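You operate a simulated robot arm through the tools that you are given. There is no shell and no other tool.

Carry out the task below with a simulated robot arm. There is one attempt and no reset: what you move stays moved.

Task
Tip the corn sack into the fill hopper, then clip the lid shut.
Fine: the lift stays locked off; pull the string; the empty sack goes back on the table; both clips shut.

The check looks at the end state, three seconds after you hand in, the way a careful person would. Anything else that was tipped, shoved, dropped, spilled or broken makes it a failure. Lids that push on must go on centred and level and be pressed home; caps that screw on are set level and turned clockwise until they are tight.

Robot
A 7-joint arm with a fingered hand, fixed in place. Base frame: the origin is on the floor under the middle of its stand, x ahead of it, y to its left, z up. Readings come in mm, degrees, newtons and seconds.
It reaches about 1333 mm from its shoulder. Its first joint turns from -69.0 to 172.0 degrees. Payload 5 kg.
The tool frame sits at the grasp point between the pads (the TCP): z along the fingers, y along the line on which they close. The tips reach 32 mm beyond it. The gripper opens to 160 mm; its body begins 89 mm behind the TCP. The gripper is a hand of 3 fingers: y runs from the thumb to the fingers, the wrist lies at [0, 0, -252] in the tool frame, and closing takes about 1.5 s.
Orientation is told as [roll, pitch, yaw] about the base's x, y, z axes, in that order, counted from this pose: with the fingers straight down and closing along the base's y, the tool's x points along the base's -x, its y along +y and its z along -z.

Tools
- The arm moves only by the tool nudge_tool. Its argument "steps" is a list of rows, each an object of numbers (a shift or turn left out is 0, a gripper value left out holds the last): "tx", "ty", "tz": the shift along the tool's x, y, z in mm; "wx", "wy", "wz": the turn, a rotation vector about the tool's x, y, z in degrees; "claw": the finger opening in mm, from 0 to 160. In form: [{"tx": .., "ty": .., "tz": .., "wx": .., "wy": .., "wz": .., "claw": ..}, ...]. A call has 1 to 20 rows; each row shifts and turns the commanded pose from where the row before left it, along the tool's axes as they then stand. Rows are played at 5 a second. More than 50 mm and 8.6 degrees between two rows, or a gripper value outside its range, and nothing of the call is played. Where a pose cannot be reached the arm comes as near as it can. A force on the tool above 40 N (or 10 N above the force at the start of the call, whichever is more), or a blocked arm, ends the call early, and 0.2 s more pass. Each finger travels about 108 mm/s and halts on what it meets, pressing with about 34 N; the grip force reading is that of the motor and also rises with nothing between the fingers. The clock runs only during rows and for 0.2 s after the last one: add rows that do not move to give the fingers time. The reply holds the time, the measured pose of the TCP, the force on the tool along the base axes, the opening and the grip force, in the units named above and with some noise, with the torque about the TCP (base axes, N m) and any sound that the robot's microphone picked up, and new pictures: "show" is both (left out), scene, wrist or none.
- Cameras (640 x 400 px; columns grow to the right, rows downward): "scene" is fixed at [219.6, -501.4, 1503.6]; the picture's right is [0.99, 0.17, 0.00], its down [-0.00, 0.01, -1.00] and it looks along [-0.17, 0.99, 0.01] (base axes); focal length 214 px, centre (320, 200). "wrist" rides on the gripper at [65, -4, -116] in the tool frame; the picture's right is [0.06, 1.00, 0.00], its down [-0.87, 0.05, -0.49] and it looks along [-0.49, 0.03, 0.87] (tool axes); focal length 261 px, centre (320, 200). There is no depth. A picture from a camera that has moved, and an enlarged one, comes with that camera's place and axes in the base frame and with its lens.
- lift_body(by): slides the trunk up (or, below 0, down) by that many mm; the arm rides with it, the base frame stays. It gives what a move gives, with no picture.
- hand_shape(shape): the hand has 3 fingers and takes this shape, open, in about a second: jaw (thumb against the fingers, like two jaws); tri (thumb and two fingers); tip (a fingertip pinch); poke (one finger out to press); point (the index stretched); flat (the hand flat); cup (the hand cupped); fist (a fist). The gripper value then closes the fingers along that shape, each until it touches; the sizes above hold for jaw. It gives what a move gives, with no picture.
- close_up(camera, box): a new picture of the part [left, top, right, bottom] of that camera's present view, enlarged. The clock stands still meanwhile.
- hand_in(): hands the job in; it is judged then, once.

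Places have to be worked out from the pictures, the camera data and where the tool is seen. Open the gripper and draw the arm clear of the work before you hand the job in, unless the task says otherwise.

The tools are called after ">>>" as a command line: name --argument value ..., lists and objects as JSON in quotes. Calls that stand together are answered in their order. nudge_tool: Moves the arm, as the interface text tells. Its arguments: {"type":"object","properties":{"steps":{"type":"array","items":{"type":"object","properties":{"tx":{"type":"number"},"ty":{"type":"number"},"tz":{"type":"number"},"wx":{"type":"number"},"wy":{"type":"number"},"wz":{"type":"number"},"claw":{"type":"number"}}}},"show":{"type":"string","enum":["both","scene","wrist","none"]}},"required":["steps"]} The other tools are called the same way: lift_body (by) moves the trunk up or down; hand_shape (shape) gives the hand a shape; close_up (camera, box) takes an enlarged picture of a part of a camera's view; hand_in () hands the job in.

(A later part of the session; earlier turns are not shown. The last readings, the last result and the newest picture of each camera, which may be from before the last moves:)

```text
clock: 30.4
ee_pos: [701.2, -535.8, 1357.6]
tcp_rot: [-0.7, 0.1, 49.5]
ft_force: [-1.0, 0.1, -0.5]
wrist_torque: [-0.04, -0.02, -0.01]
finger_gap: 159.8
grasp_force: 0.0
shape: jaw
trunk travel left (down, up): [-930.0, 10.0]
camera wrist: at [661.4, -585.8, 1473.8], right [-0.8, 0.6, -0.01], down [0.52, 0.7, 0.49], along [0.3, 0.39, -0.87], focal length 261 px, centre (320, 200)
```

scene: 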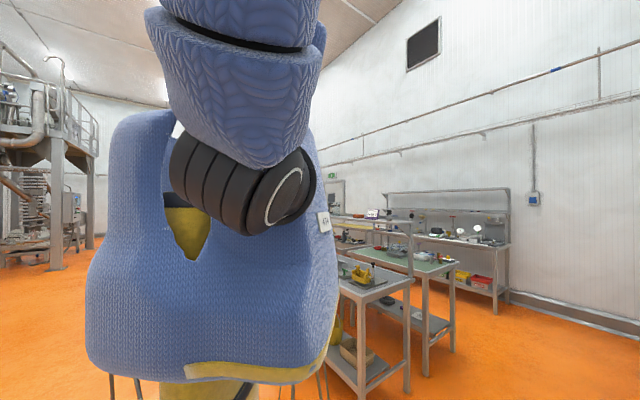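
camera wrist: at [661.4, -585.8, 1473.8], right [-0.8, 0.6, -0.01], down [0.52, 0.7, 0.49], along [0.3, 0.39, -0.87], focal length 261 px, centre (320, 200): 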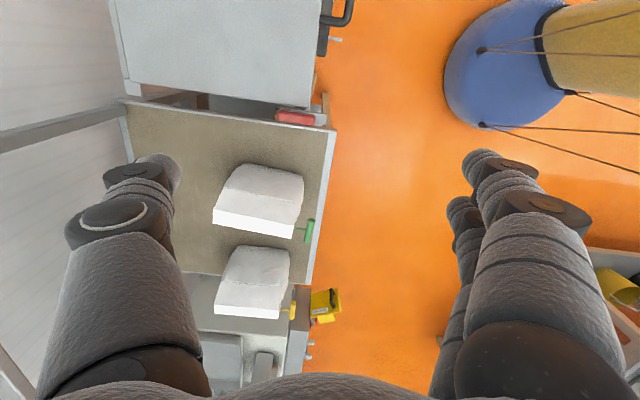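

From here the reach is fine. Enlarging the sacks' right faces and surrounding from this viewpoint.

>>> close_up --camera "wrist" --box '[180, 140, 350, 330]'

>>> close_up --camera "wrist" --box '[100, 0, 370, 150]'

```text
2.11 times, centred on (265, 235) of wrist
camera zoom: at [661.4, -585.8, 1473.8], right [-0.8, 0.6, -0.01], down [0.52, 0.7, 0.49], along [0.3, 0.39, -0.87], focal length 549 px, centre (436, 126)
```

zoom: 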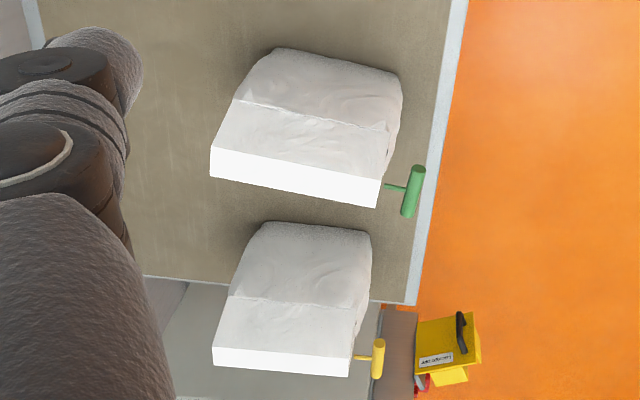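

```text
2.37 times, centred on (235, 75) of wrist
camera zoom: at [661.4, -585.8, 1473.8], right [-0.8, 0.6, -0.01], down [0.52, 0.7, 0.49], along [0.3, 0.39, -0.87], focal length 618 px, centre (522, 496)
```

zoom: 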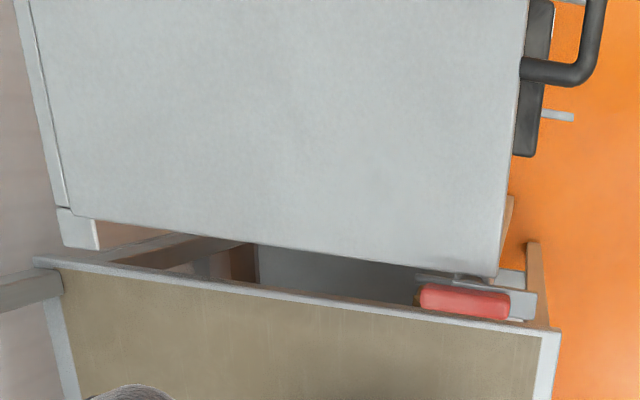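

Now I'll go further right/forward and turn further to see the far ends of the sacks.

>>> nudge_tool --steps '[{"tx": 16.4, "ty": -36, "tz": -5}, {"tx": 16.4, "ty": -36, "tz": -5}, {"tx": 16.4, "ty": -36, "tz": -5}, {"tx": 16.4, "ty": -36, "tz": -5}, {"tx": 16.4, "ty": -36, "tz": -5}, {"tx": 16.4, "ty": -36, "tz": -5}, {"wz": -8}, {"wz": -8}, {"wz": -8}, {"wz": -8}]' --show "wrist"

```text
clock: 32.6
ee_pos: [801.0, -749.3, 1390.9]
tcp_rot: [-0.6, 0.4, 81.5]
ft_force: [-0.8, 0.2, 0.1]
wrist_torque: [-0.02, 0.03, -0.02]
finger_gap: 159.9
grasp_force: 0.1
shape: jaw
trunk travel left (down, up): [-930.0, 10.0]
camera wrist: at [794.1, -813.9, 1507.0], right [-1.0, 0.09, -0.01], down [0.07, 0.87, 0.49], along [0.05, 0.48, -0.87], focal length 261 px, centre (320, 200)
```

wrist: 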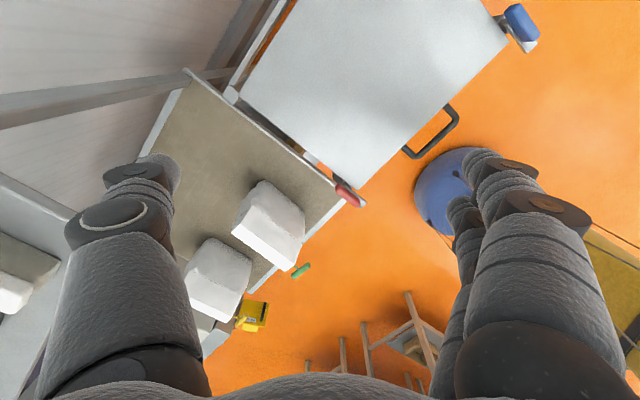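

Good, reachable. I'll tilt the camera to a flatter look toward the sacks and enlarge them.

>>> nudge_tool --steps '[{"wy": -8}, {"wy": -8}, {"wz": -8}, {"wz": -8}]' --show "wrist"

>>> close_up --camera "wrist" --box '[180, 120, 380, 330]'

```text
clock: 33.6
ee_pos: [799.4, -750.4, 1391.0]
tcp_rot: [-5.1, -14.9, 98.1]
ft_force: [-0.8, 0.0, -0.1]
wrist_torque: [0.01, 0.0, -0.04]
finger_gap: 159.9
grasp_force: 0.1
shape: jaw
trunk travel left (down, up): [-930.0, 10.0]
camera wrist: at [807.7, -843.6, 1485.1], right [-0.98, -0.18, -0.1], down [-0.2, 0.69, 0.69], along [-0.05, 0.7, -0.71], focal length 261 px, centre (320, 200)
```

wrist: 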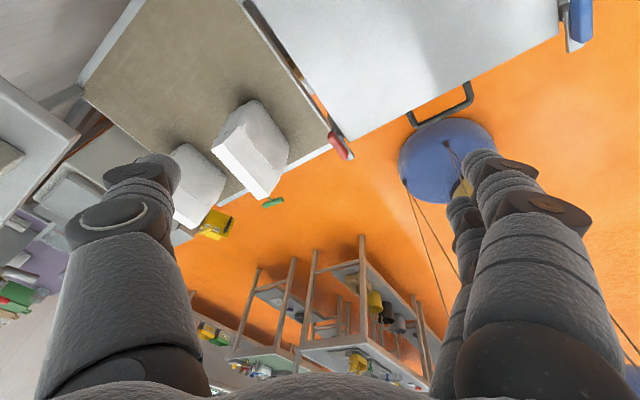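

```text
1.90 times, centred on (280, 225) of wrist
camera zoom: at [807.7, -843.6, 1485.1], right [-0.98, -0.18, -0.1], down [-0.2, 0.69, 0.69], along [-0.05, 0.7, -0.71], focal length 496 px, centre (396, 152)
```

zoom: 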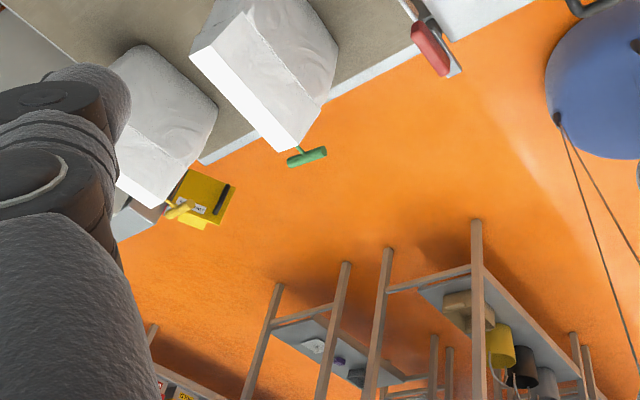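

The far ends are blank as far as visible too. The arm moves well on this side, so I'll bring it back over the table at yaw ≈ +20 and creep outward over the sacks to look down between them at their left faces.

>>> nudge_tool --steps '[{"wz": 8}, {"wz": 8}, {"wy": 8}, {"wy": 8}, {"wz": 8}, {"wz": 8}, {"wz": 8}, {"wz": 8}, {"wz": 8}, {"wz": 8}, {"wz": 8}, {"wz": 6}]' --show "none"

```text
clock: 36.2
ee_pos: [798.6, -749.9, 1389.4]
tcp_rot: [-0.6, -0.3, 19.2]
ft_force: [0.5, 0.4, 0.0]
wrist_torque: [-0.01, -0.01, -0.03]
finger_gap: 159.7
grasp_force: 0.0
shape: jaw
trunk travel left (down, up): [-930.0, 10.0]
```

Hand is vertical with yaw 19°. Now moving over toward (950, −400) at the same height.

>>> nudge_tool --steps '[{"tx": -28.5, "ty": 31.2}, {"tx": -28.5, "ty": 31.2}, {"tx": -28.5, "ty": 31.2}, {"tx": -28.5, "ty": 31.2}, {"tx": -28.5, "ty": 31.2}, {"tx": -28.5, "ty": 31.2}, {"tx": -28.5, "ty": 31.2}, {"tx": -28.5, "ty": 31.2}, {"tx": -28.5, "ty": 31.2}]' --show "wrist"

```text
clock: 38.2
ee_pos: [936.1, -405.5, 1384.1]
tcp_rot: [-0.6, -0.6, 19.3]
ft_force: [-0.2, -0.8, 1.4]
wrist_torque: [-0.02, -0.02, 0.03]
finger_gap: 159.8
grasp_force: 0.0
shape: jaw
out of reach, approached as far as the arm can: row 9
trunk travel left (down, up): [-930.0, 10.0]
camera wrist: at [875.2, -428.9, 1500.1], right [-0.39, 0.92, -0.01], down [0.8, 0.34, 0.5], along [0.46, 0.19, -0.87], focal length 261 px, centre (320, 200)
```

wrist: 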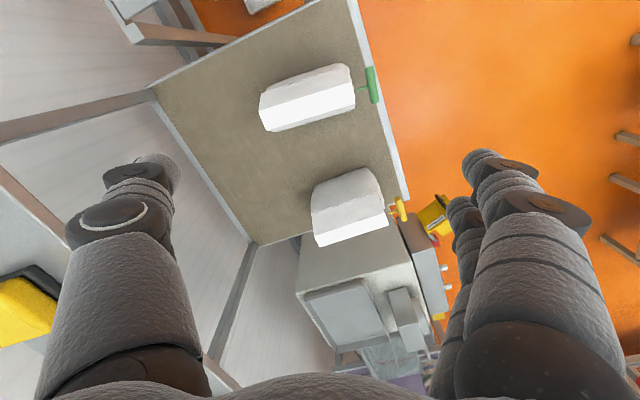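

From here the sacks are nearly below the camera. I'll creep left in small steps to get past the plane of the green sack's left face.

>>> nudge_tool --steps '[{"ty": 25, "tz": 10}, {"ty": 25, "tz": 10}, {"ty": 25, "tz": 10}, {"ty": 25, "tz": 10}, {"ty": 25, "tz": 10}, {"ty": 25, "tz": 10}, {"ty": 25}, {"ty": 25}]' --show "wrist"

```text
clock: 40.0
ee_pos: [847.6, -231.8, 1324.9]
tcp_rot: [-0.5, -0.4, 19.3]
ft_force: [-0.8, -0.4, -0.2]
wrist_torque: [-0.02, -0.03, 0.01]
finger_gap: 159.8
grasp_force: 0.1
shape: jaw
out of reach, approached as far as the arm can: row 5, 6, 7, 8
trunk travel left (down, up): [-930.0, 10.0]
camera wrist: at [788.0, -256.9, 1441.0], right [-0.39, 0.92, -0.01], down [0.8, 0.34, 0.5], along [0.46, 0.19, -0.87], focal length 261 px, centre (320, 200)
```

wrist: 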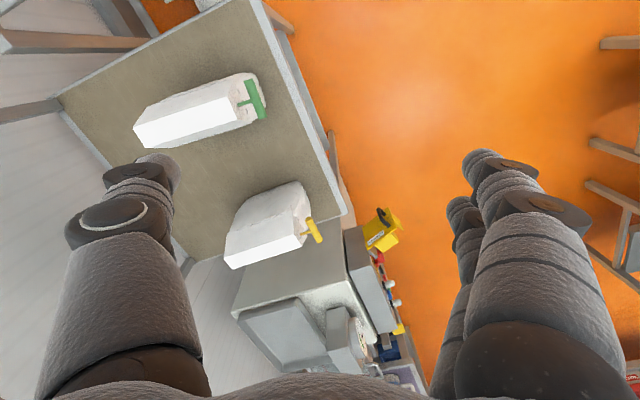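

Still limited at about y −230. Let me zoom hard on both sacks from this angle for any print.

>>> close_up --camera "wrist" --box '[120, 60, 280, 160]'

>>> close_up --camera "wrist" --box '[210, 170, 340, 280]'

>>> close_up --camera "wrist" --box '[220, 190, 440, 390]'

```text
4.00 times, centred on (200, 110) of wrist
camera zoom: at [788.0, -256.9, 1441.0], right [-0.39, 0.92, -0.01], down [0.8, 0.34, 0.5], along [0.46, 0.19, -0.87], focal length 1043 px, centre (800, 560)
```

zoom: 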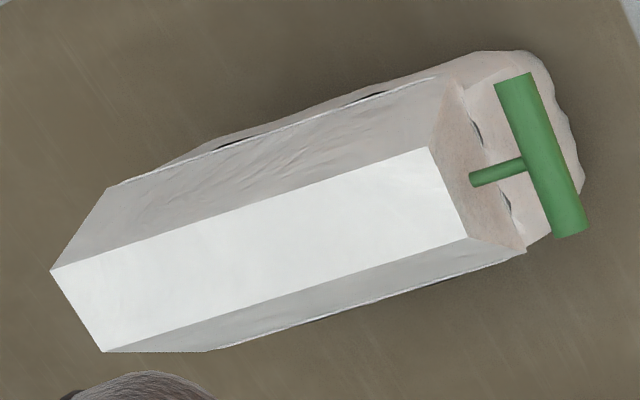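

```text
3.64 times, centred on (275, 225) of wrist
camera zoom: at [788.0, -256.9, 1441.0], right [-0.39, 0.92, -0.01], down [0.8, 0.34, 0.5], along [0.46, 0.19, -0.87], focal length 948 px, centre (484, 109)
```

zoom: 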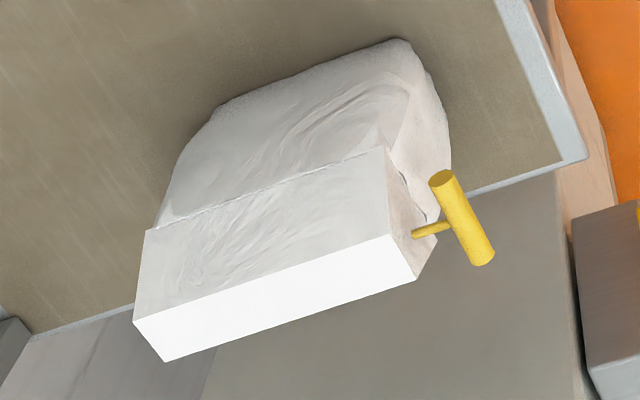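

```text
2.00 times, centred on (330, 290) of wrist
camera zoom: at [788.0, -256.9, 1441.0], right [-0.39, 0.92, -0.01], down [0.8, 0.34, 0.5], along [0.46, 0.19, -0.87], focal length 521 px, centre (300, 20)
```

zoom: 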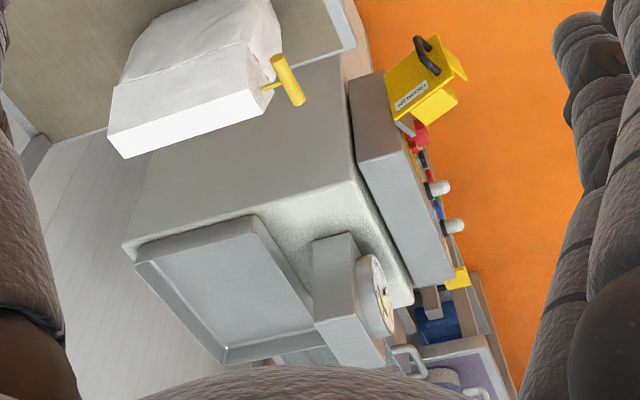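

No print on any visible face. I'll try letting the fingers lean to the left (in line with the forearm), which may let the wrist camera get farther left.

>>> nudge_tool --steps '[{"wx": -8}, {"wx": -8}, {"wx": -8}, {"ty": 20}, {"ty": 20}, {"ty": 20}]' --show "none"

```text
clock: 41.4
ee_pos: [833.3, -179.6, 1347.5]
tcp_rot: [23.5, -0.3, 19.3]
ft_force: [-0.3, -0.1, 0.3]
wrist_torque: [-0.02, 0.01, 0.01]
finger_gap: 160.0
grasp_force: 0.0
shape: jaw
trunk travel left (down, up): [-930.0, 10.0]
```

That freed it: no reach stop. Continuing left with a little more lean.

>>> nudge_tool --steps '[{"ty": 27, "tz": 12}, {"ty": 27, "tz": 12}, {"ty": 27, "tz": 12}, {"wx": -7}, {"ty": 26, "tz": 16}, {"ty": 26, "tz": 16}, {"ty": 26, "tz": 16}]' --show "wrist"

```text
clock: 43.0
ee_pos: [777.2, -32.8, 1347.8]
tcp_rot: [30.7, -0.5, 19.2]
ft_force: [-0.2, -0.8, -0.4]
wrist_torque: [0.03, 0.01, -0.03]
finger_gap: 159.6
grasp_force: 0.0
shape: jaw
out of reach, approached as far as the arm can: row 7
trunk travel left (down, up): [-930.0, 10.0]
camera wrist: at [736.1, -113.7, 1444.9], right [-0.35, 0.79, 0.51], down [0.88, 0.09, 0.46], along [0.31, 0.61, -0.73], focal length 261 px, centre (320, 200)
```

wrist: 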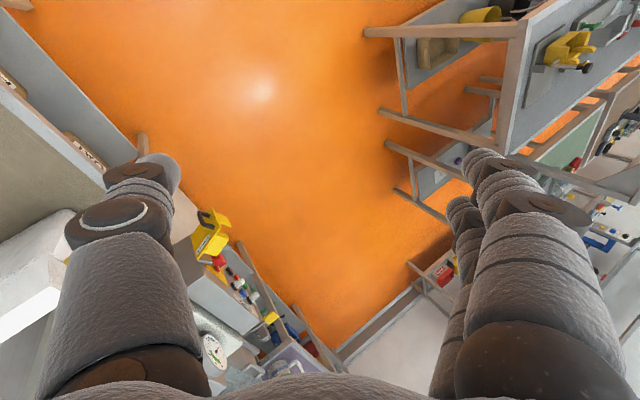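

Leaning left lets the camera go to y ≈ −114. Now I'll rotate about the finger axis so the camera looks down and right toward the sacks.

>>> nudge_tool --steps '[{"wz": 8}, {"wz": 8}, {"wz": 8}, {"wz": 8}, {"wz": 8}, {"wz": 8}]' --show "wrist"

```text
clock: 44.4
ee_pos: [776.9, -32.0, 1346.8]
tcp_rot: [21.6, 21.9, -24.5]
ft_force: [-0.1, -0.2, 0.3]
wrist_torque: [0.01, -0.02, 0.03]
finger_gap: 160.0
grasp_force: 0.2
shape: jaw
trunk travel left (down, up): [-930.0, 10.0]
camera wrist: at [739.0, -65.0, 1469.7], right [0.46, 0.81, 0.37], down [0.84, -0.53, 0.12], along [0.29, 0.25, -0.92], focal length 261 px, centre (320, 200)
```

wrist: 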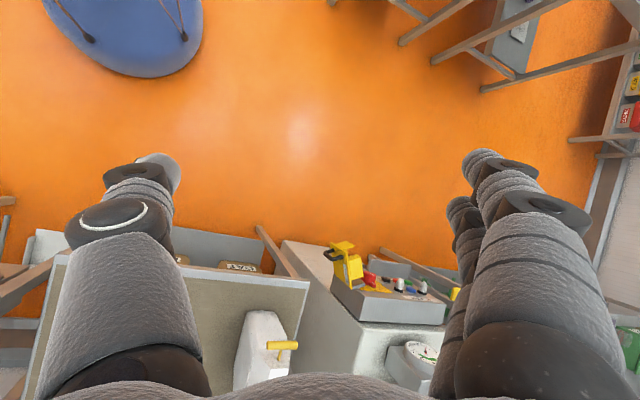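

Still free here. I'll advance outward a bit and rotate more to bring the green sack into view.

>>> nudge_tool --steps '[{"tx": -28, "ty": 17, "tz": -5.3}, {"tx": -28, "ty": 17, "tz": -5.3}, {"tx": -28, "ty": 17, "tz": -5.3}, {"wz": 8}, {"wz": 8}, {"wz": 8}, {"wz": 8}]' --show "wrist"

```text
clock: 46.0
ee_pos: [820.4, -76.6, 1351.1]
tcp_rot: [6.2, 29.8, -59.2]
ft_force: [0.1, -0.6, -0.2]
wrist_torque: [0.02, 0.01, -0.04]
finger_gap: 159.8
grasp_force: 0.0
shape: jaw
out of reach, approached as far as the arm can: row 1, 2, 3
trunk travel left (down, up): [-930.0, 10.0]
camera wrist: at [808.2, -85.2, 1484.3], right [0.85, 0.51, 0.12], down [0.52, -0.86, 0.0], along [0.1, 0.07, -0.99], focal length 261 px, centre (320, 200)
```

wrist: 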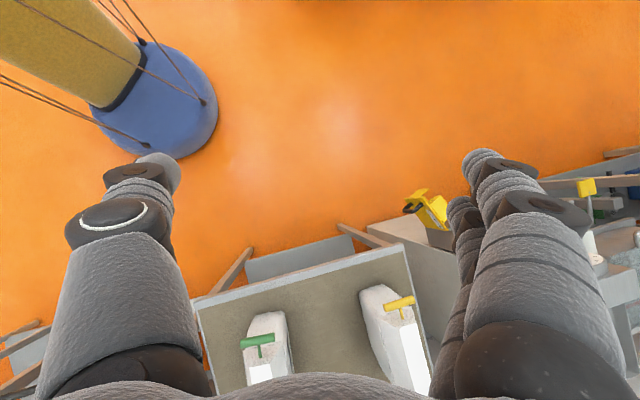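

Both sacks are at the bottom of the picture from a left-ish viewpoint; zooming in.

>>> close_up --camera "wrist" --box '[210, 290, 310, 390]'

>>> close_up --camera "wrist" --box '[340, 270, 450, 400]'

```text
4.00 times, centred on (260, 340) of wrist
camera zoom: at [808.2, -85.2, 1484.3], right [0.85, 0.51, 0.12], down [0.52, -0.86, 0.0], along [0.1, 0.07, -0.99], focal length 1043 px, centre (560, -360)
```

zoom: 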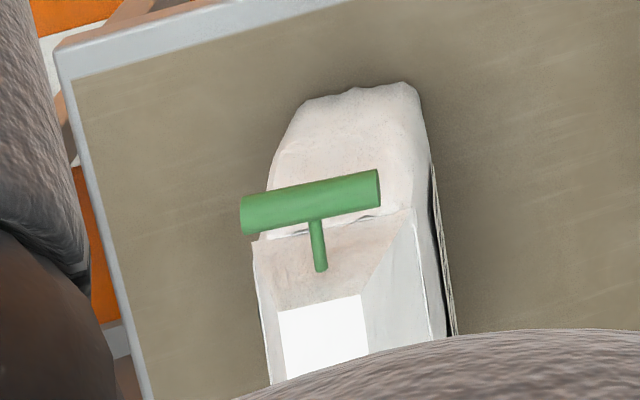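

```text
3.08 times, centred on (395, 335) of wrist
camera zoom: at [808.2, -85.2, 1484.3], right [0.85, 0.51, 0.12], down [0.52, -0.86, 0.0], along [0.1, 0.07, -0.99], focal length 802 px, centre (89, -215)
```

zoom: 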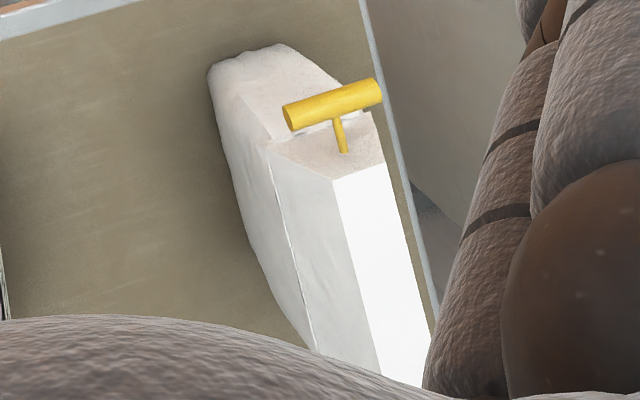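

A thin dark strip at the green sack's left edge may be a label seen edge-on. I'll rotate a little more and creep sideways to open that angle.

>>> nudge_tool --steps '[{"wz": 8}, {"wz": 8}, {"ty": 20}, {"ty": 20}, {"ty": 20}]' --show "wrist"

>>> close_up --camera "wrist" --box '[180, 270, 460, 400]'

```text
clock: 47.2
ee_pos: [835.1, -93.3, 1352.6]
tcp_rot: [-2.9, 30.4, -77.5]
ft_force: [0.4, -1.1, -0.2]
wrist_torque: [0.0, -0.04, 0.01]
finger_gap: 159.9
grasp_force: 0.2
shape: jaw
out of reach, approached as far as the arm can: row 3, 4, 5
trunk travel left (down, up): [-930.0, 10.0]
camera wrist: at [839.1, -94.9, 1485.4], right [0.96, 0.29, -0.01], down [0.29, -0.96, -0.02], along [-0.02, 0.01, -1.0], focal length 261 px, centre (320, 200)
```

wrist: 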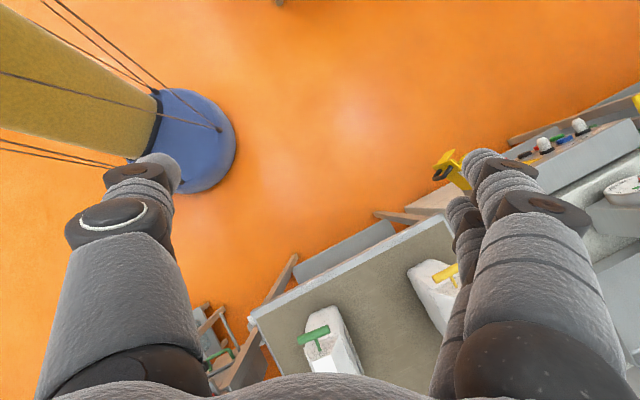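

```text
2.29 times, centred on (320, 335) of wrist
camera zoom: at [839.1, -94.9, 1485.4], right [0.96, 0.29, -0.01], down [0.29, -0.96, -0.02], along [-0.02, 0.01, -1.0], focal length 596 px, centre (320, -109)
```

zoom: 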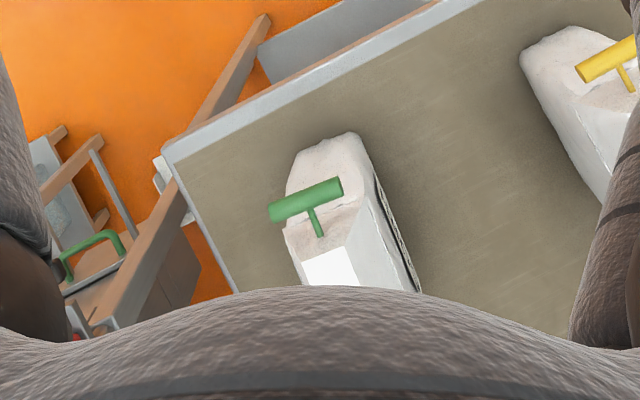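

There is printing on the green sack's left face, at a grazing angle. Enlarging strongly.

>>> close_up --camera "wrist" --box '[335, 325, 375, 380]'

>>> close_up --camera "wrist" --box '[400, 250, 470, 340]'

```text
7.27 times, centred on (355, 352) of wrist
camera zoom: at [839.1, -94.9, 1485.4], right [0.96, 0.29, -0.01], down [0.29, -0.96, -0.02], along [-0.02, 0.01, -1.0], focal length 1896 px, centre (66, -909)
```

zoom: 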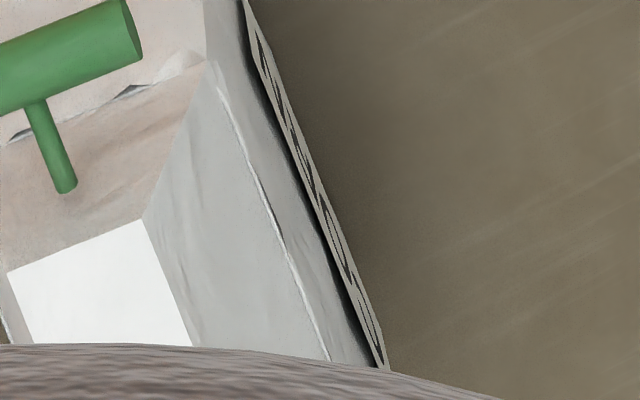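

```text
4.44 times, centred on (435, 295) of wrist
camera zoom: at [839.1, -94.9, 1485.4], right [0.96, 0.29, -0.01], down [0.29, -0.96, -0.02], along [-0.02, 0.01, -1.0], focal length 1158 px, centre (-191, -222)
```

zoom: 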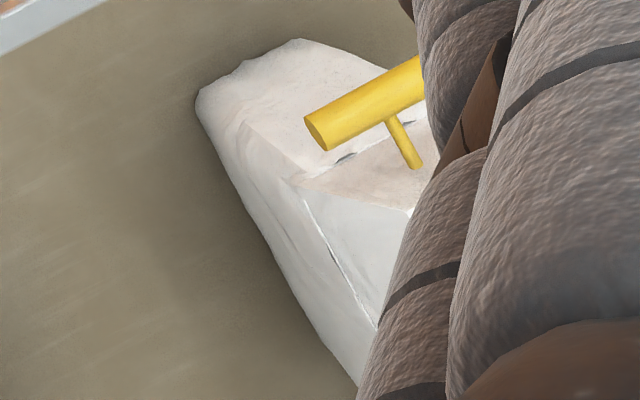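

The label is on the left face but still edge-on. I'll lean the fingers more along the forearm direction and try to creep farther out.

>>> nudge_tool --steps '[{"wx": -8}, {"wx": -8}, {"ty": 25}, {"ty": 25}, {"ty": 25}, {"ty": 25}]' --show "wrist"

```text
clock: 48.6
ee_pos: [932.9, -87.2, 1369.5]
tcp_rot: [12.8, 30.4, -77.6]
ft_force: [0.3, 0.5, -0.4]
wrist_torque: [0.04, 0.04, 0.01]
finger_gap: 159.9
grasp_force: 0.2
shape: jaw
out of reach, approached as far as the arm can: row 6
trunk travel left (down, up): [-930.0, 10.0]
camera wrist: at [904.6, -93.8, 1500.0], right [0.96, 0.15, 0.22], down [0.16, -0.99, -0.02], along [0.22, 0.05, -0.97], focal length 261 px, centre (320, 200)
```

wrist: 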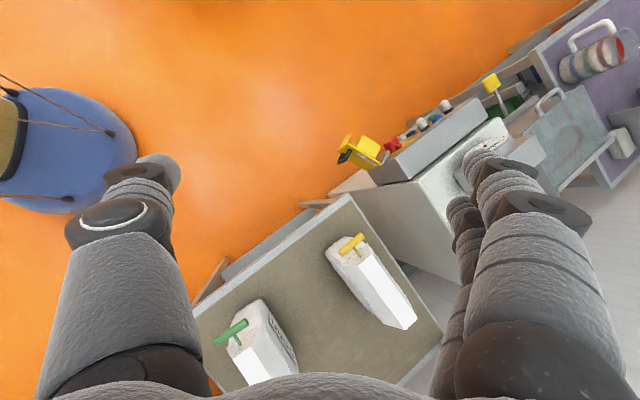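

The camera moved out to x ≈ 905 and the green sack's left face is opening up. Zooming in on the label.

>>> close_up --camera "wrist" --box '[250, 300, 310, 380]'

>>> close_up --camera "wrist" --box '[310, 220, 430, 340]'

```text
5.00 times, centred on (280, 340) of wrist
camera zoom: at [904.6, -93.8, 1500.0], right [0.96, 0.15, 0.22], down [0.16, -0.99, -0.02], along [0.22, 0.05, -0.97], focal length 1303 px, centre (520, -500)
```

zoom: 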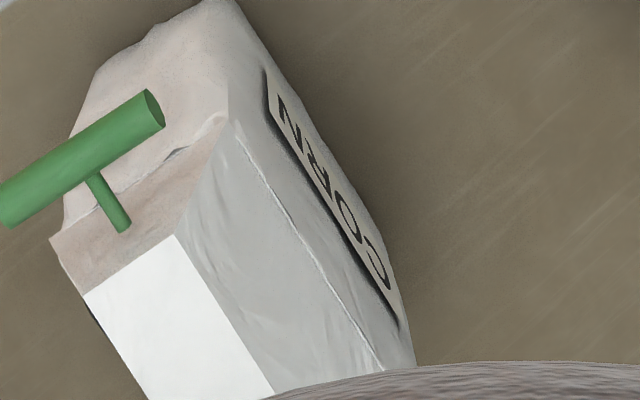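

```text
3.33 times, centred on (370, 280) of wrist
camera zoom: at [904.6, -93.8, 1500.0], right [0.96, 0.15, 0.22], down [0.16, -0.99, -0.02], along [0.22, 0.05, -0.97], focal length 869 px, centre (153, -67)
```

zoom: 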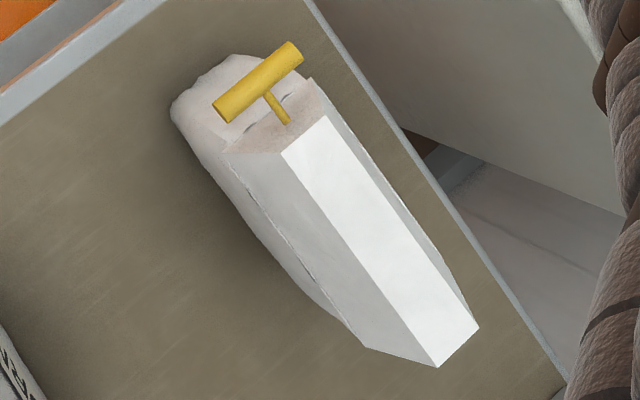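

The label reads CORN, so the sack with the green toggle is the one. Now I'll retrace my way back to a vertical hand and head toward the hopper to inspect the lid handle and clips.

>>> nudge_tool --steps '[{"ty": -25}, {"ty": -25}, {"ty": -25}, {"ty": -25}, {"wx": 8}, {"wx": 8}, {"wz": -8}, {"wz": -8}, {"wz": -8}, {"wz": -8}, {"wz": -8}, {"wz": -8}, {"wz": -8}, {"wz": -8}, {"wz": -8}, {"wz": -8}, {"wz": -8}, {"wz": -8}]' --show "none"

>>> nudge_tool --steps '[{"ty": -30, "tz": -12}, {"ty": -30, "tz": -12}, {"wx": 8, "ty": -30}, {"wx": 8, "ty": -30}, {"wx": 8, "ty": -30}, {"wx": 6.5, "ty": -30}, {"ty": -30}, {"ty": -30}]' --show "both"

```text
clock: 52.4
ee_pos: [833.5, -96.8, 1352.7]
tcp_rot: [30.4, -0.4, 19.4]
ft_force: [0.3, -0.5, 0.2]
wrist_torque: [-0.03, 0.0, -0.03]
finger_gap: 159.8
grasp_force: 0.0
shape: jaw
trunk travel left (down, up): [-930.0, 10.0]
```

```text
clock: 54.2
ee_pos: [898.2, -328.1, 1307.5]
tcp_rot: [-0.1, -0.2, 19.3]
ft_force: [-0.1, 0.3, 0.3]
wrist_torque: [0.01, -0.04, -0.01]
finger_gap: 159.6
grasp_force: 0.1
shape: jaw
out of reach, approached as far as the arm can: row 5, 6
trunk travel left (down, up): [-930.0, 10.0]
camera wrist: at [838.5, -353.2, 1423.0], right [-0.39, 0.92, 0.0], down [0.8, 0.34, 0.5], along [0.46, 0.19, -0.87], focal length 261 px, centre (320, 200)
```

scene: 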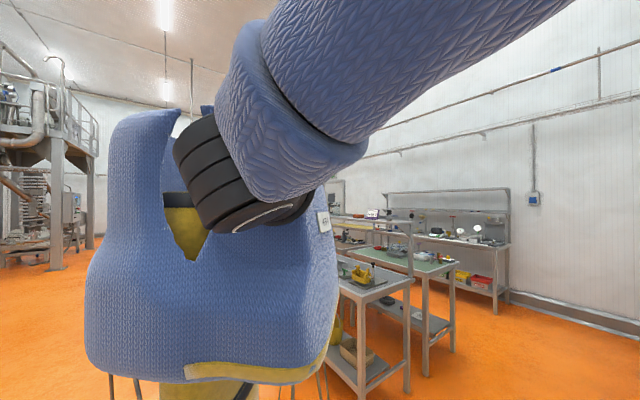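
wrist: 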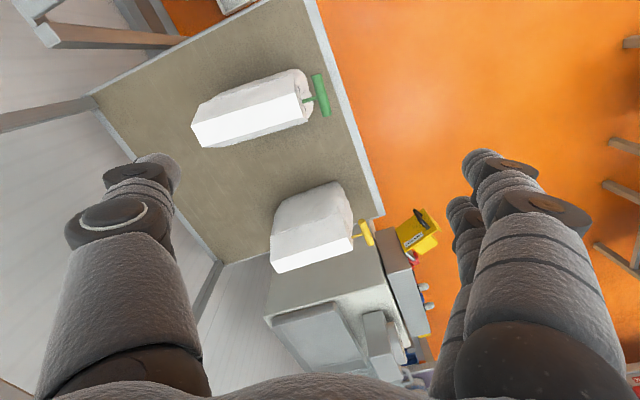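

Hand is vertical again above the sack table. I'll take detailed pictures of the corn sack and toggle here for accurate triangulation.

>>> close_up --camera "wrist" --box '[180, 50, 340, 160]'

>>> close_up --camera "wrist" --box '[80, 0, 400, 260]'

```text
3.64 times, centred on (260, 105) of wrist
camera zoom: at [838.5, -353.2, 1423.0], right [-0.39, 0.92, 0.0], down [0.8, 0.34, 0.5], along [0.46, 0.19, -0.87], focal length 948 px, centre (538, 546)
```

zoom: 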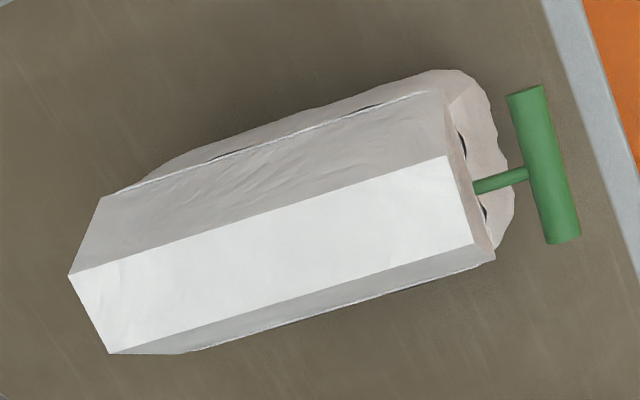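

```text
1.54 times, centred on (240, 130) of wrist
camera zoom: at [838.5, -353.2, 1423.0], right [-0.39, 0.92, 0.0], down [0.8, 0.34, 0.5], along [0.46, 0.19, -0.87], focal length 401 px, centre (443, 308)
```

zoom: 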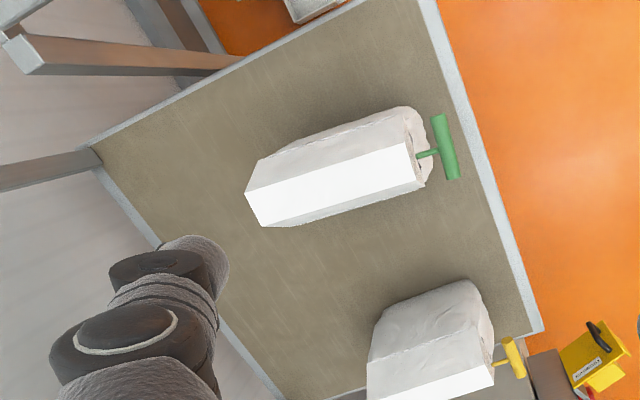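

The corn sack: top ≈ z 1000, long axis from about (915, −357) to (1026, −493), toggle bar centre ≈ (890, −328, 990), bar along az 38°, ~62 mm long. Now I move toward the hopper front, turn to yaw −45 and test how far the hand can tilt toward horizontal there.

>>> nudge_tool --steps '[{"tx": 39.4, "ty": -12.3, "tz": -5}, {"tx": 39.4, "ty": -12.3, "tz": -5}, {"tx": 39.4, "ty": -12.3, "tz": -5}, {"tx": 39.4, "ty": -12.3, "tz": -5}, {"tx": 39.4, "ty": -12.3, "tz": -5}, {"tx": 39.4, "ty": -12.3, "tz": -5}, {"tx": 39.4, "ty": -12.3, "tz": -5}, {"tx": 39.4, "ty": -12.3, "tz": -5}, {"tx": 39.4, "ty": -12.3, "tz": -5}, {"wz": 8}, {"wz": 8}, {"wz": 8}, {"wz": 8}, {"wz": 8}, {"wz": 8}, {"wz": 8}, {"wz": 8}]' --show "none"

>>> nudge_tool --steps '[{"wy": -8}, {"wy": -8}, {"wy": -8}, {"wy": -8}]' --show "both"

```text
clock: 57.8
ee_pos: [600.2, -550.3, 1350.4]
tcp_rot: [0.2, -0.2, -44.8]
ft_force: [-0.1, 0.5, 0.2]
wrist_torque: [0.01, 0.02, 0.04]
finger_gap: 160.0
grasp_force: 0.1
shape: jaw
trunk travel left (down, up): [-930.0, 10.0]
```

```text
clock: 58.8
ee_pos: [601.5, -550.0, 1350.9]
tcp_rot: [0.2, -32.2, -44.8]
ft_force: [-0.2, 0.0, 1.3]
wrist_torque: [0.0, 0.02, -0.01]
finger_gap: 159.9
grasp_force: 0.0
shape: jaw
trunk travel left (down, up): [-930.0, 10.0]
camera wrist: at [515.4, -470.0, 1414.5], right [0.66, 0.75, -0.03], down [0.37, -0.3, 0.88], along [0.65, -0.6, -0.47], focal length 261 px, centre (320, 200)
```

scene: 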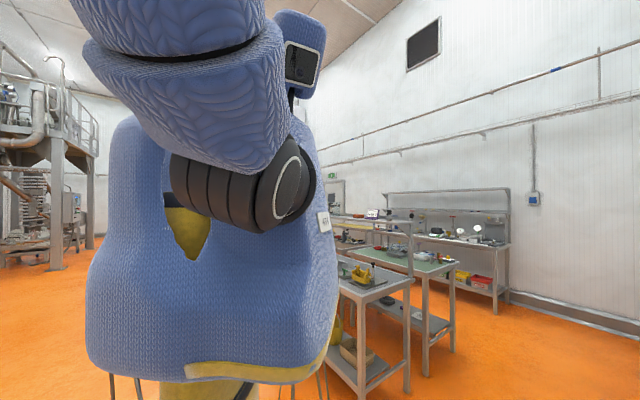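
wrist: 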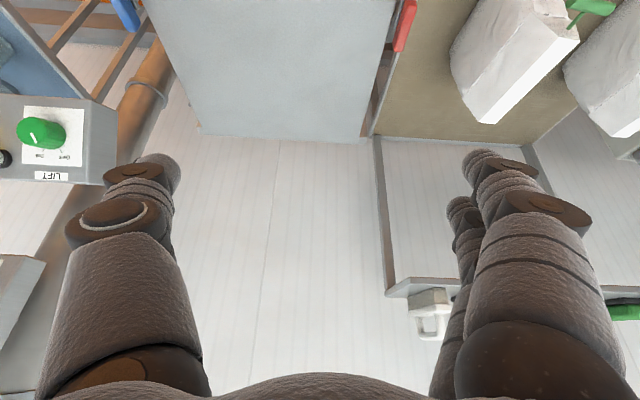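

The tilt works here (−32°). Continuing to tilt toward horizontal.

>>> nudge_tool --steps '[{"wy": -8}, {"wy": -8}, {"wy": -8}, {"wy": -8}, {"wy": -8}]' --show "both"

```text
clock: 60.0
ee_pos: [606.2, -573.3, 1360.5]
tcp_rot: [1.6, -67.4, -45.6]
ft_force: [0.6, -0.6, -0.4]
wrist_torque: [0.05, -0.04, 0.06]
finger_gap: 160.0
grasp_force: 0.0
shape: jaw
out of reach, approached as far as the arm can: row 5
trunk travel left (down, up): [-930.0, 10.0]
camera wrist: at [509.5, -484.5, 1345.4], right [0.68, 0.73, -0.05], down [-0.06, 0.11, 0.99], along [0.73, -0.67, 0.12], focal length 261 px, centre (320, 200)
```

scene: 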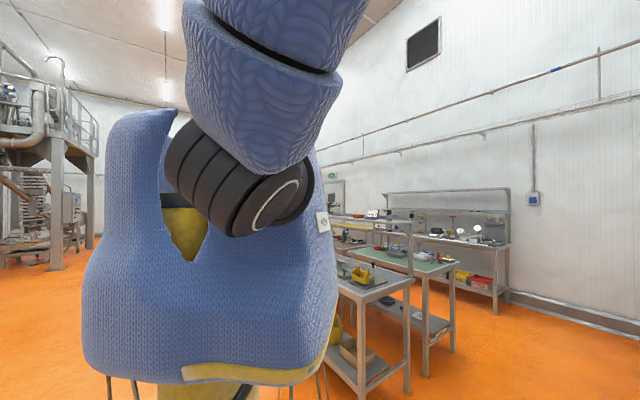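
wrist: 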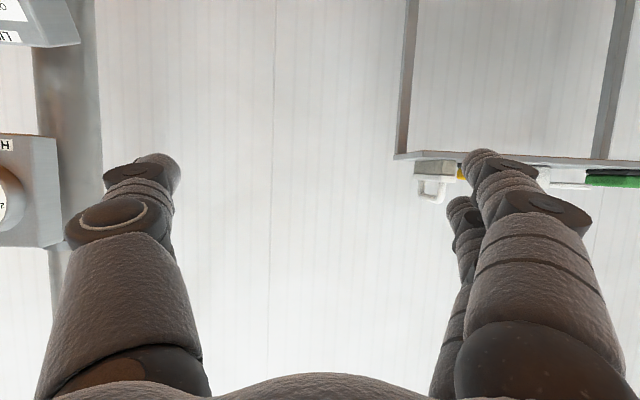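

I can tilt to about −65° here. Now I'll go back to −35°, retreat a bit and lower the trunk to look closely at the lid handle and clips from the front.

>>> nudge_tool --steps '[{"wy": 8}, {"wy": 8}, {"wy": 8}, {"wy": 8}, {"tx": 30}, {"tx": 30}, {"tx": 30}, {"tx": 30}]' --show "none"

>>> lift_body --by -150

>>> nudge_tool --steps '[{"tx": 0}]' --show "wrist"

```text
clock: 61.8
ee_pos: [538.0, -503.4, 1274.3]
tcp_rot: [3.5, -32.5, -47.9]
ft_force: [0.7, -1.1, 1.3]
wrist_torque: [0.11, 0.03, 0.09]
finger_gap: 159.8
grasp_force: 0.1
shape: jaw
out of reach, approached as far as the arm can: row 8
trunk travel left (down, up): [-930.0, 10.0]
```

```text
clock: 63.5
ee_pos: [544.9, -505.7, 1142.0]
tcp_rot: [0.5, -35.3, -44.5]
ft_force: [0.0, 0.4, 0.4]
wrist_torque: [-0.01, -0.02, -0.02]
finger_gap: 159.7
grasp_force: 0.1
shape: jaw
trunk travel left (down, up): [-780.0, 160.0]
```

```text
clock: 64.0
ee_pos: [545.6, -506.0, 1142.8]
tcp_rot: [0.4, -35.4, -44.6]
ft_force: [-0.6, -0.4, -0.3]
wrist_torque: [0.01, 0.02, 0.01]
finger_gap: 160.1
grasp_force: 0.1
shape: jaw
trunk travel left (down, up): [-780.0, 160.0]
camera wrist: at [456.9, -424.7, 1199.2], right [0.66, 0.75, -0.03], down [0.34, -0.26, 0.9], along [0.67, -0.61, -0.43], focal length 261 px, centre (320, 200)
```

wrist: 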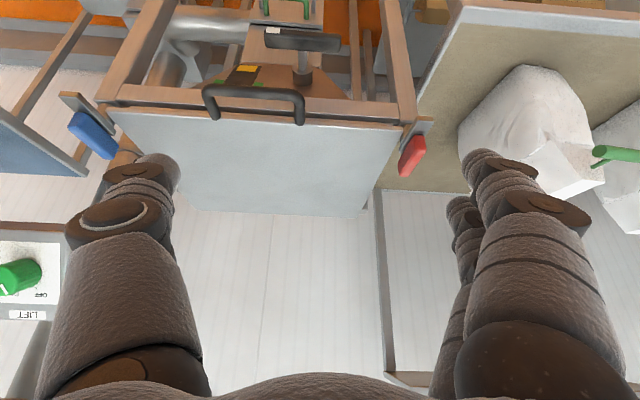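

Good view of the hopper front, its handle and both clips. Zooming in.

>>> close_up --camera "wrist" --box '[180, 50, 330, 150]'

>>> close_up --camera "wrist" --box '[370, 90, 450, 200]'

>>> close_up --camera "wrist" --box '[40, 70, 180, 180]'

>>> close_up --camera "wrist" --box '[90, 0, 430, 230]'

```text
4.00 times, centred on (255, 100) of wrist
camera zoom: at [456.9, -424.7, 1199.2], right [0.66, 0.75, -0.03], down [0.34, -0.26, 0.9], along [0.67, -0.61, -0.43], focal length 1043 px, centre (580, 600)
```

zoom: 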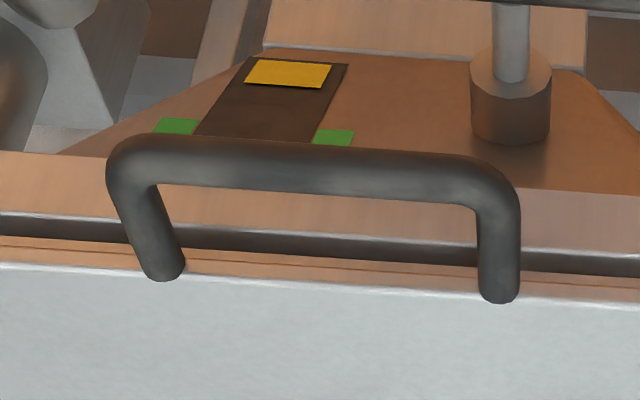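

```text
3.64 times, centred on (410, 145) of wrist
camera zoom: at [456.9, -424.7, 1199.2], right [0.66, 0.75, -0.03], down [0.34, -0.26, 0.9], along [0.67, -0.61, -0.43], focal length 948 px, centre (-7, 400)
```

zoom: 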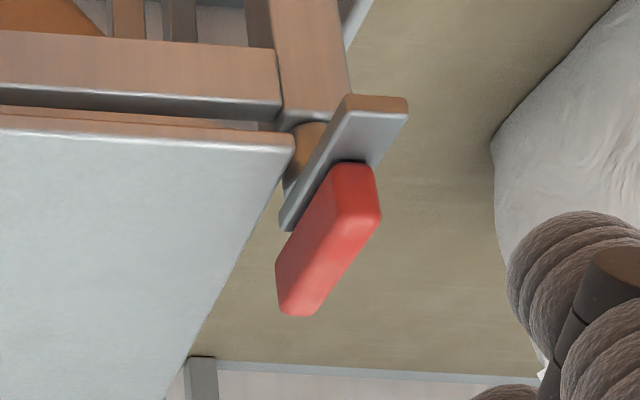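

```text
3.64 times, centred on (110, 125) of wrist
camera zoom: at [456.9, -424.7, 1199.2], right [0.66, 0.75, -0.03], down [0.34, -0.26, 0.9], along [0.67, -0.61, -0.43], focal length 948 px, centre (1084, 473)
```

zoom: 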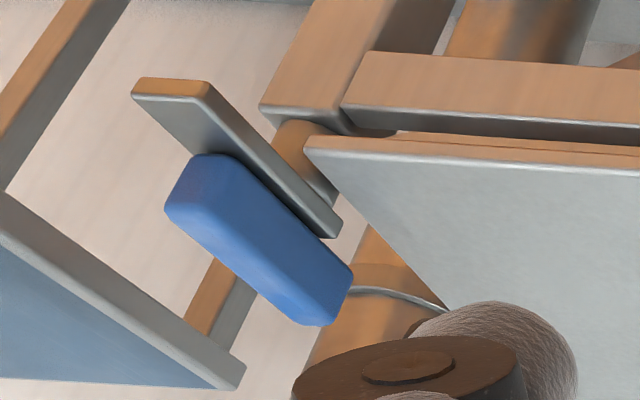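

```text
1.74 times, centred on (260, 115) of wrist
camera zoom: at [456.9, -424.7, 1199.2], right [0.66, 0.75, -0.03], down [0.34, -0.26, 0.9], along [0.67, -0.61, -0.43], focal length 453 px, centre (424, 348)
```

zoom: 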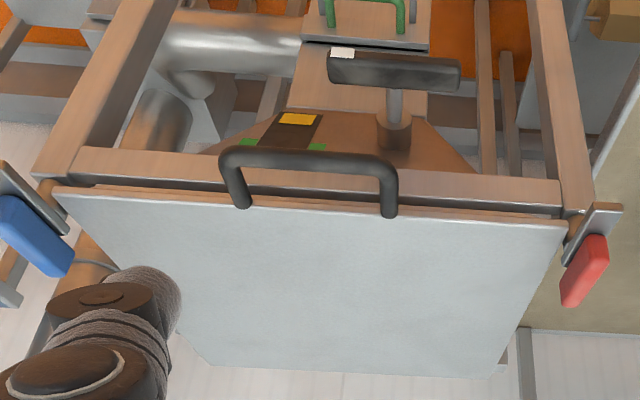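

The handle is a horizontal U: bar ≈ (564, −635, 959), ~16 mm thick, ~111 mm long, 39 mm out from the lid edge. The clips look hinged beside the near corners; I'll move closer to the red one to understand its hinge.

>>> nudge_tool --steps '[{"ty": 40}, {"ty": 40}, {"ty": 30}, {"tx": 18, "tz": 25}, {"tx": 18, "tz": 25}]' --show "wrist"

>>> close_up --camera "wrist" --box '[270, 20, 430, 160]'

```text
clock: 65.2
ee_pos: [622.5, -427.7, 1080.7]
tcp_rot: [0.5, -35.4, -44.4]
ft_force: [0.4, -0.3, 0.4]
wrist_torque: [0.0, -0.01, -0.02]
finger_gap: 159.9
grasp_force: 0.1
shape: jaw
trunk travel left (down, up): [-780.0, 160.0]
camera wrist: at [535.2, -346.8, 1138.1], right [0.66, 0.75, -0.03], down [0.34, -0.26, 0.9], along [0.67, -0.61, -0.43], focal length 261 px, centre (320, 200)
```

wrist: 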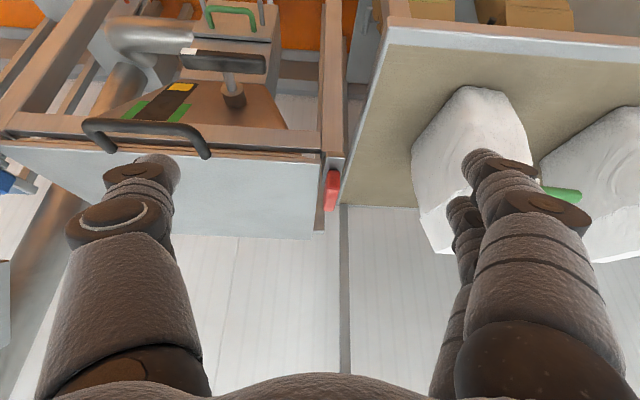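

```text
2.86 times, centred on (350, 90) of wrist
camera zoom: at [535.2, -346.8, 1138.1], right [0.66, 0.75, -0.03], down [0.34, -0.26, 0.9], along [0.67, -0.61, -0.43], focal length 745 px, centre (234, 514)
```

zoom: 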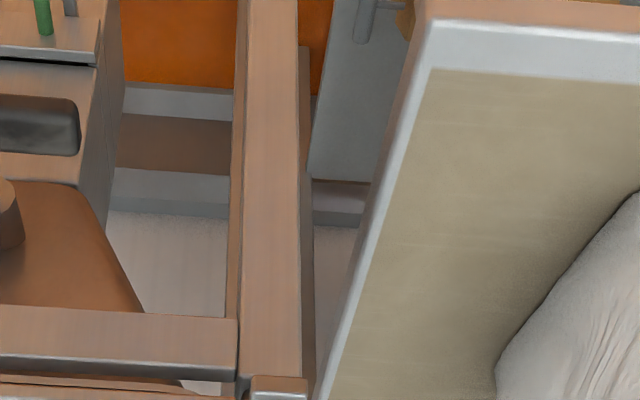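

>>> close_up --camera "wrist" --box '[290, 130, 370, 230]'

>>> close_up --camera "wrist" --box '[60, 90, 230, 200]'

```text
4.00 times, centred on (330, 180) of wrist
camera zoom: at [535.2, -346.8, 1138.1], right [0.66, 0.75, -0.03], down [0.34, -0.26, 0.9], along [0.67, -0.61, -0.43], focal length 1043 px, centre (280, 280)
```

zoom: 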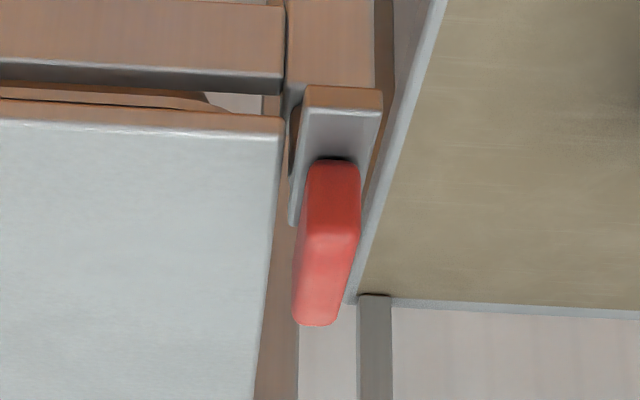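

```text
3.64 times, centred on (145, 145) of wrist
camera zoom: at [535.2, -346.8, 1138.1], right [0.66, 0.75, -0.03], down [0.34, -0.26, 0.9], along [0.67, -0.61, -0.43], focal length 948 px, centre (956, 400)
```

zoom: 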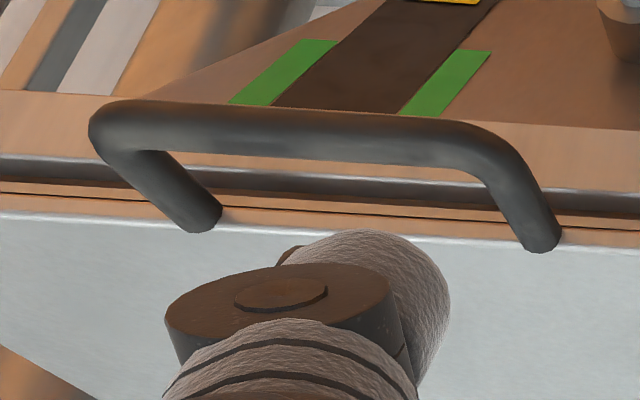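

The clip plate appears flat beside the lid edge, with the grip on top. I'll rise, level the hand, and look straight down on the red clip from above the lid to determine its pivot.

>>> nudge_tool --steps '[{"tx": -20, "tz": -29}, {"tx": -20, "tz": -29}, {"tx": -20, "tz": -29}, {"tx": -20, "tz": -29}, {"wy": 8}, {"wy": 8}, {"wy": 8}, {"wy": 8}, {"wy": 3.4}]' --show "none"

>>> nudge_tool --steps '[{"wz": -8, "ty": -10, "tx": -20}, {"wz": -8, "ty": -10, "tx": -20}, {"wz": -8}, {"wz": -8}, {"wz": -8}, {"wz": -8}, {"wz": -8}, {"wz": -8}, {"wz": -8}, {"wz": -8}, {"wz": -8}]' --show "wrist"

```text
clock: 67.2
ee_pos: [619.7, -424.1, 1222.6]
tcp_rot: [0.3, 0.2, -44.2]
ft_force: [-0.7, 0.8, -0.2]
wrist_torque: [-0.04, -0.02, 0.01]
finger_gap: 160.1
grasp_force: 0.0
shape: jaw
trunk travel left (down, up): [-780.0, 160.0]
```

```text
clock: 69.5
ee_pos: [637.5, -467.6, 1221.2]
tcp_rot: [0.1, -0.4, 43.9]
ft_force: [-1.1, -0.2, 0.0]
wrist_torque: [0.0, 0.0, 0.02]
finger_gap: 160.0
grasp_force: 0.1
shape: jaw
trunk travel left (down, up): [-780.0, 160.0]
camera wrist: at [593.4, -514.7, 1337.3], right [-0.74, 0.68, 0.0], down [0.59, 0.64, 0.5], along [0.34, 0.37, -0.87], focal length 261 px, centre (320, 200)
```

wrist: 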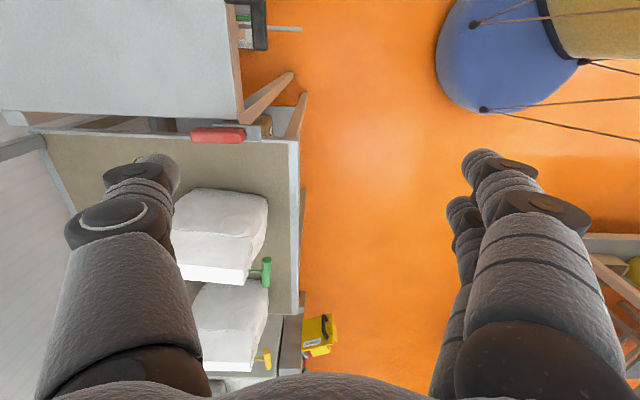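

>>> close_up --camera "wrist" --box '[170, 90, 310, 180]'

>>> close_up --camera "wrist" --box '[0, 0, 320, 150]'

```text
4.44 times, centred on (240, 135) of wrist
camera zoom: at [593.4, -514.7, 1337.3], right [-0.74, 0.68, 0.0], down [0.59, 0.64, 0.5], along [0.34, 0.37, -0.87], focal length 1158 px, centre (676, 489)
```

zoom: 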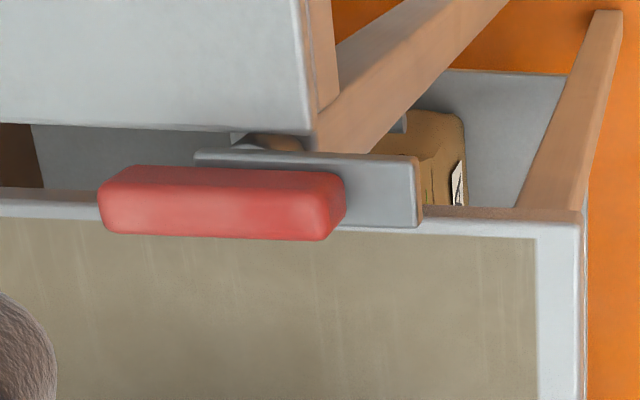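

```text
2.00 times, centred on (160, 75) of wrist
camera zoom: at [593.4, -514.7, 1337.3], right [-0.74, 0.68, 0.0], down [0.59, 0.64, 0.5], along [0.34, 0.37, -0.87], focal length 521 px, centre (640, 450)
```

zoom: 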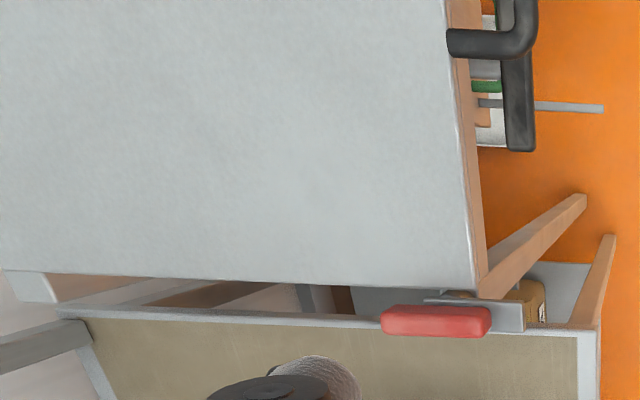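

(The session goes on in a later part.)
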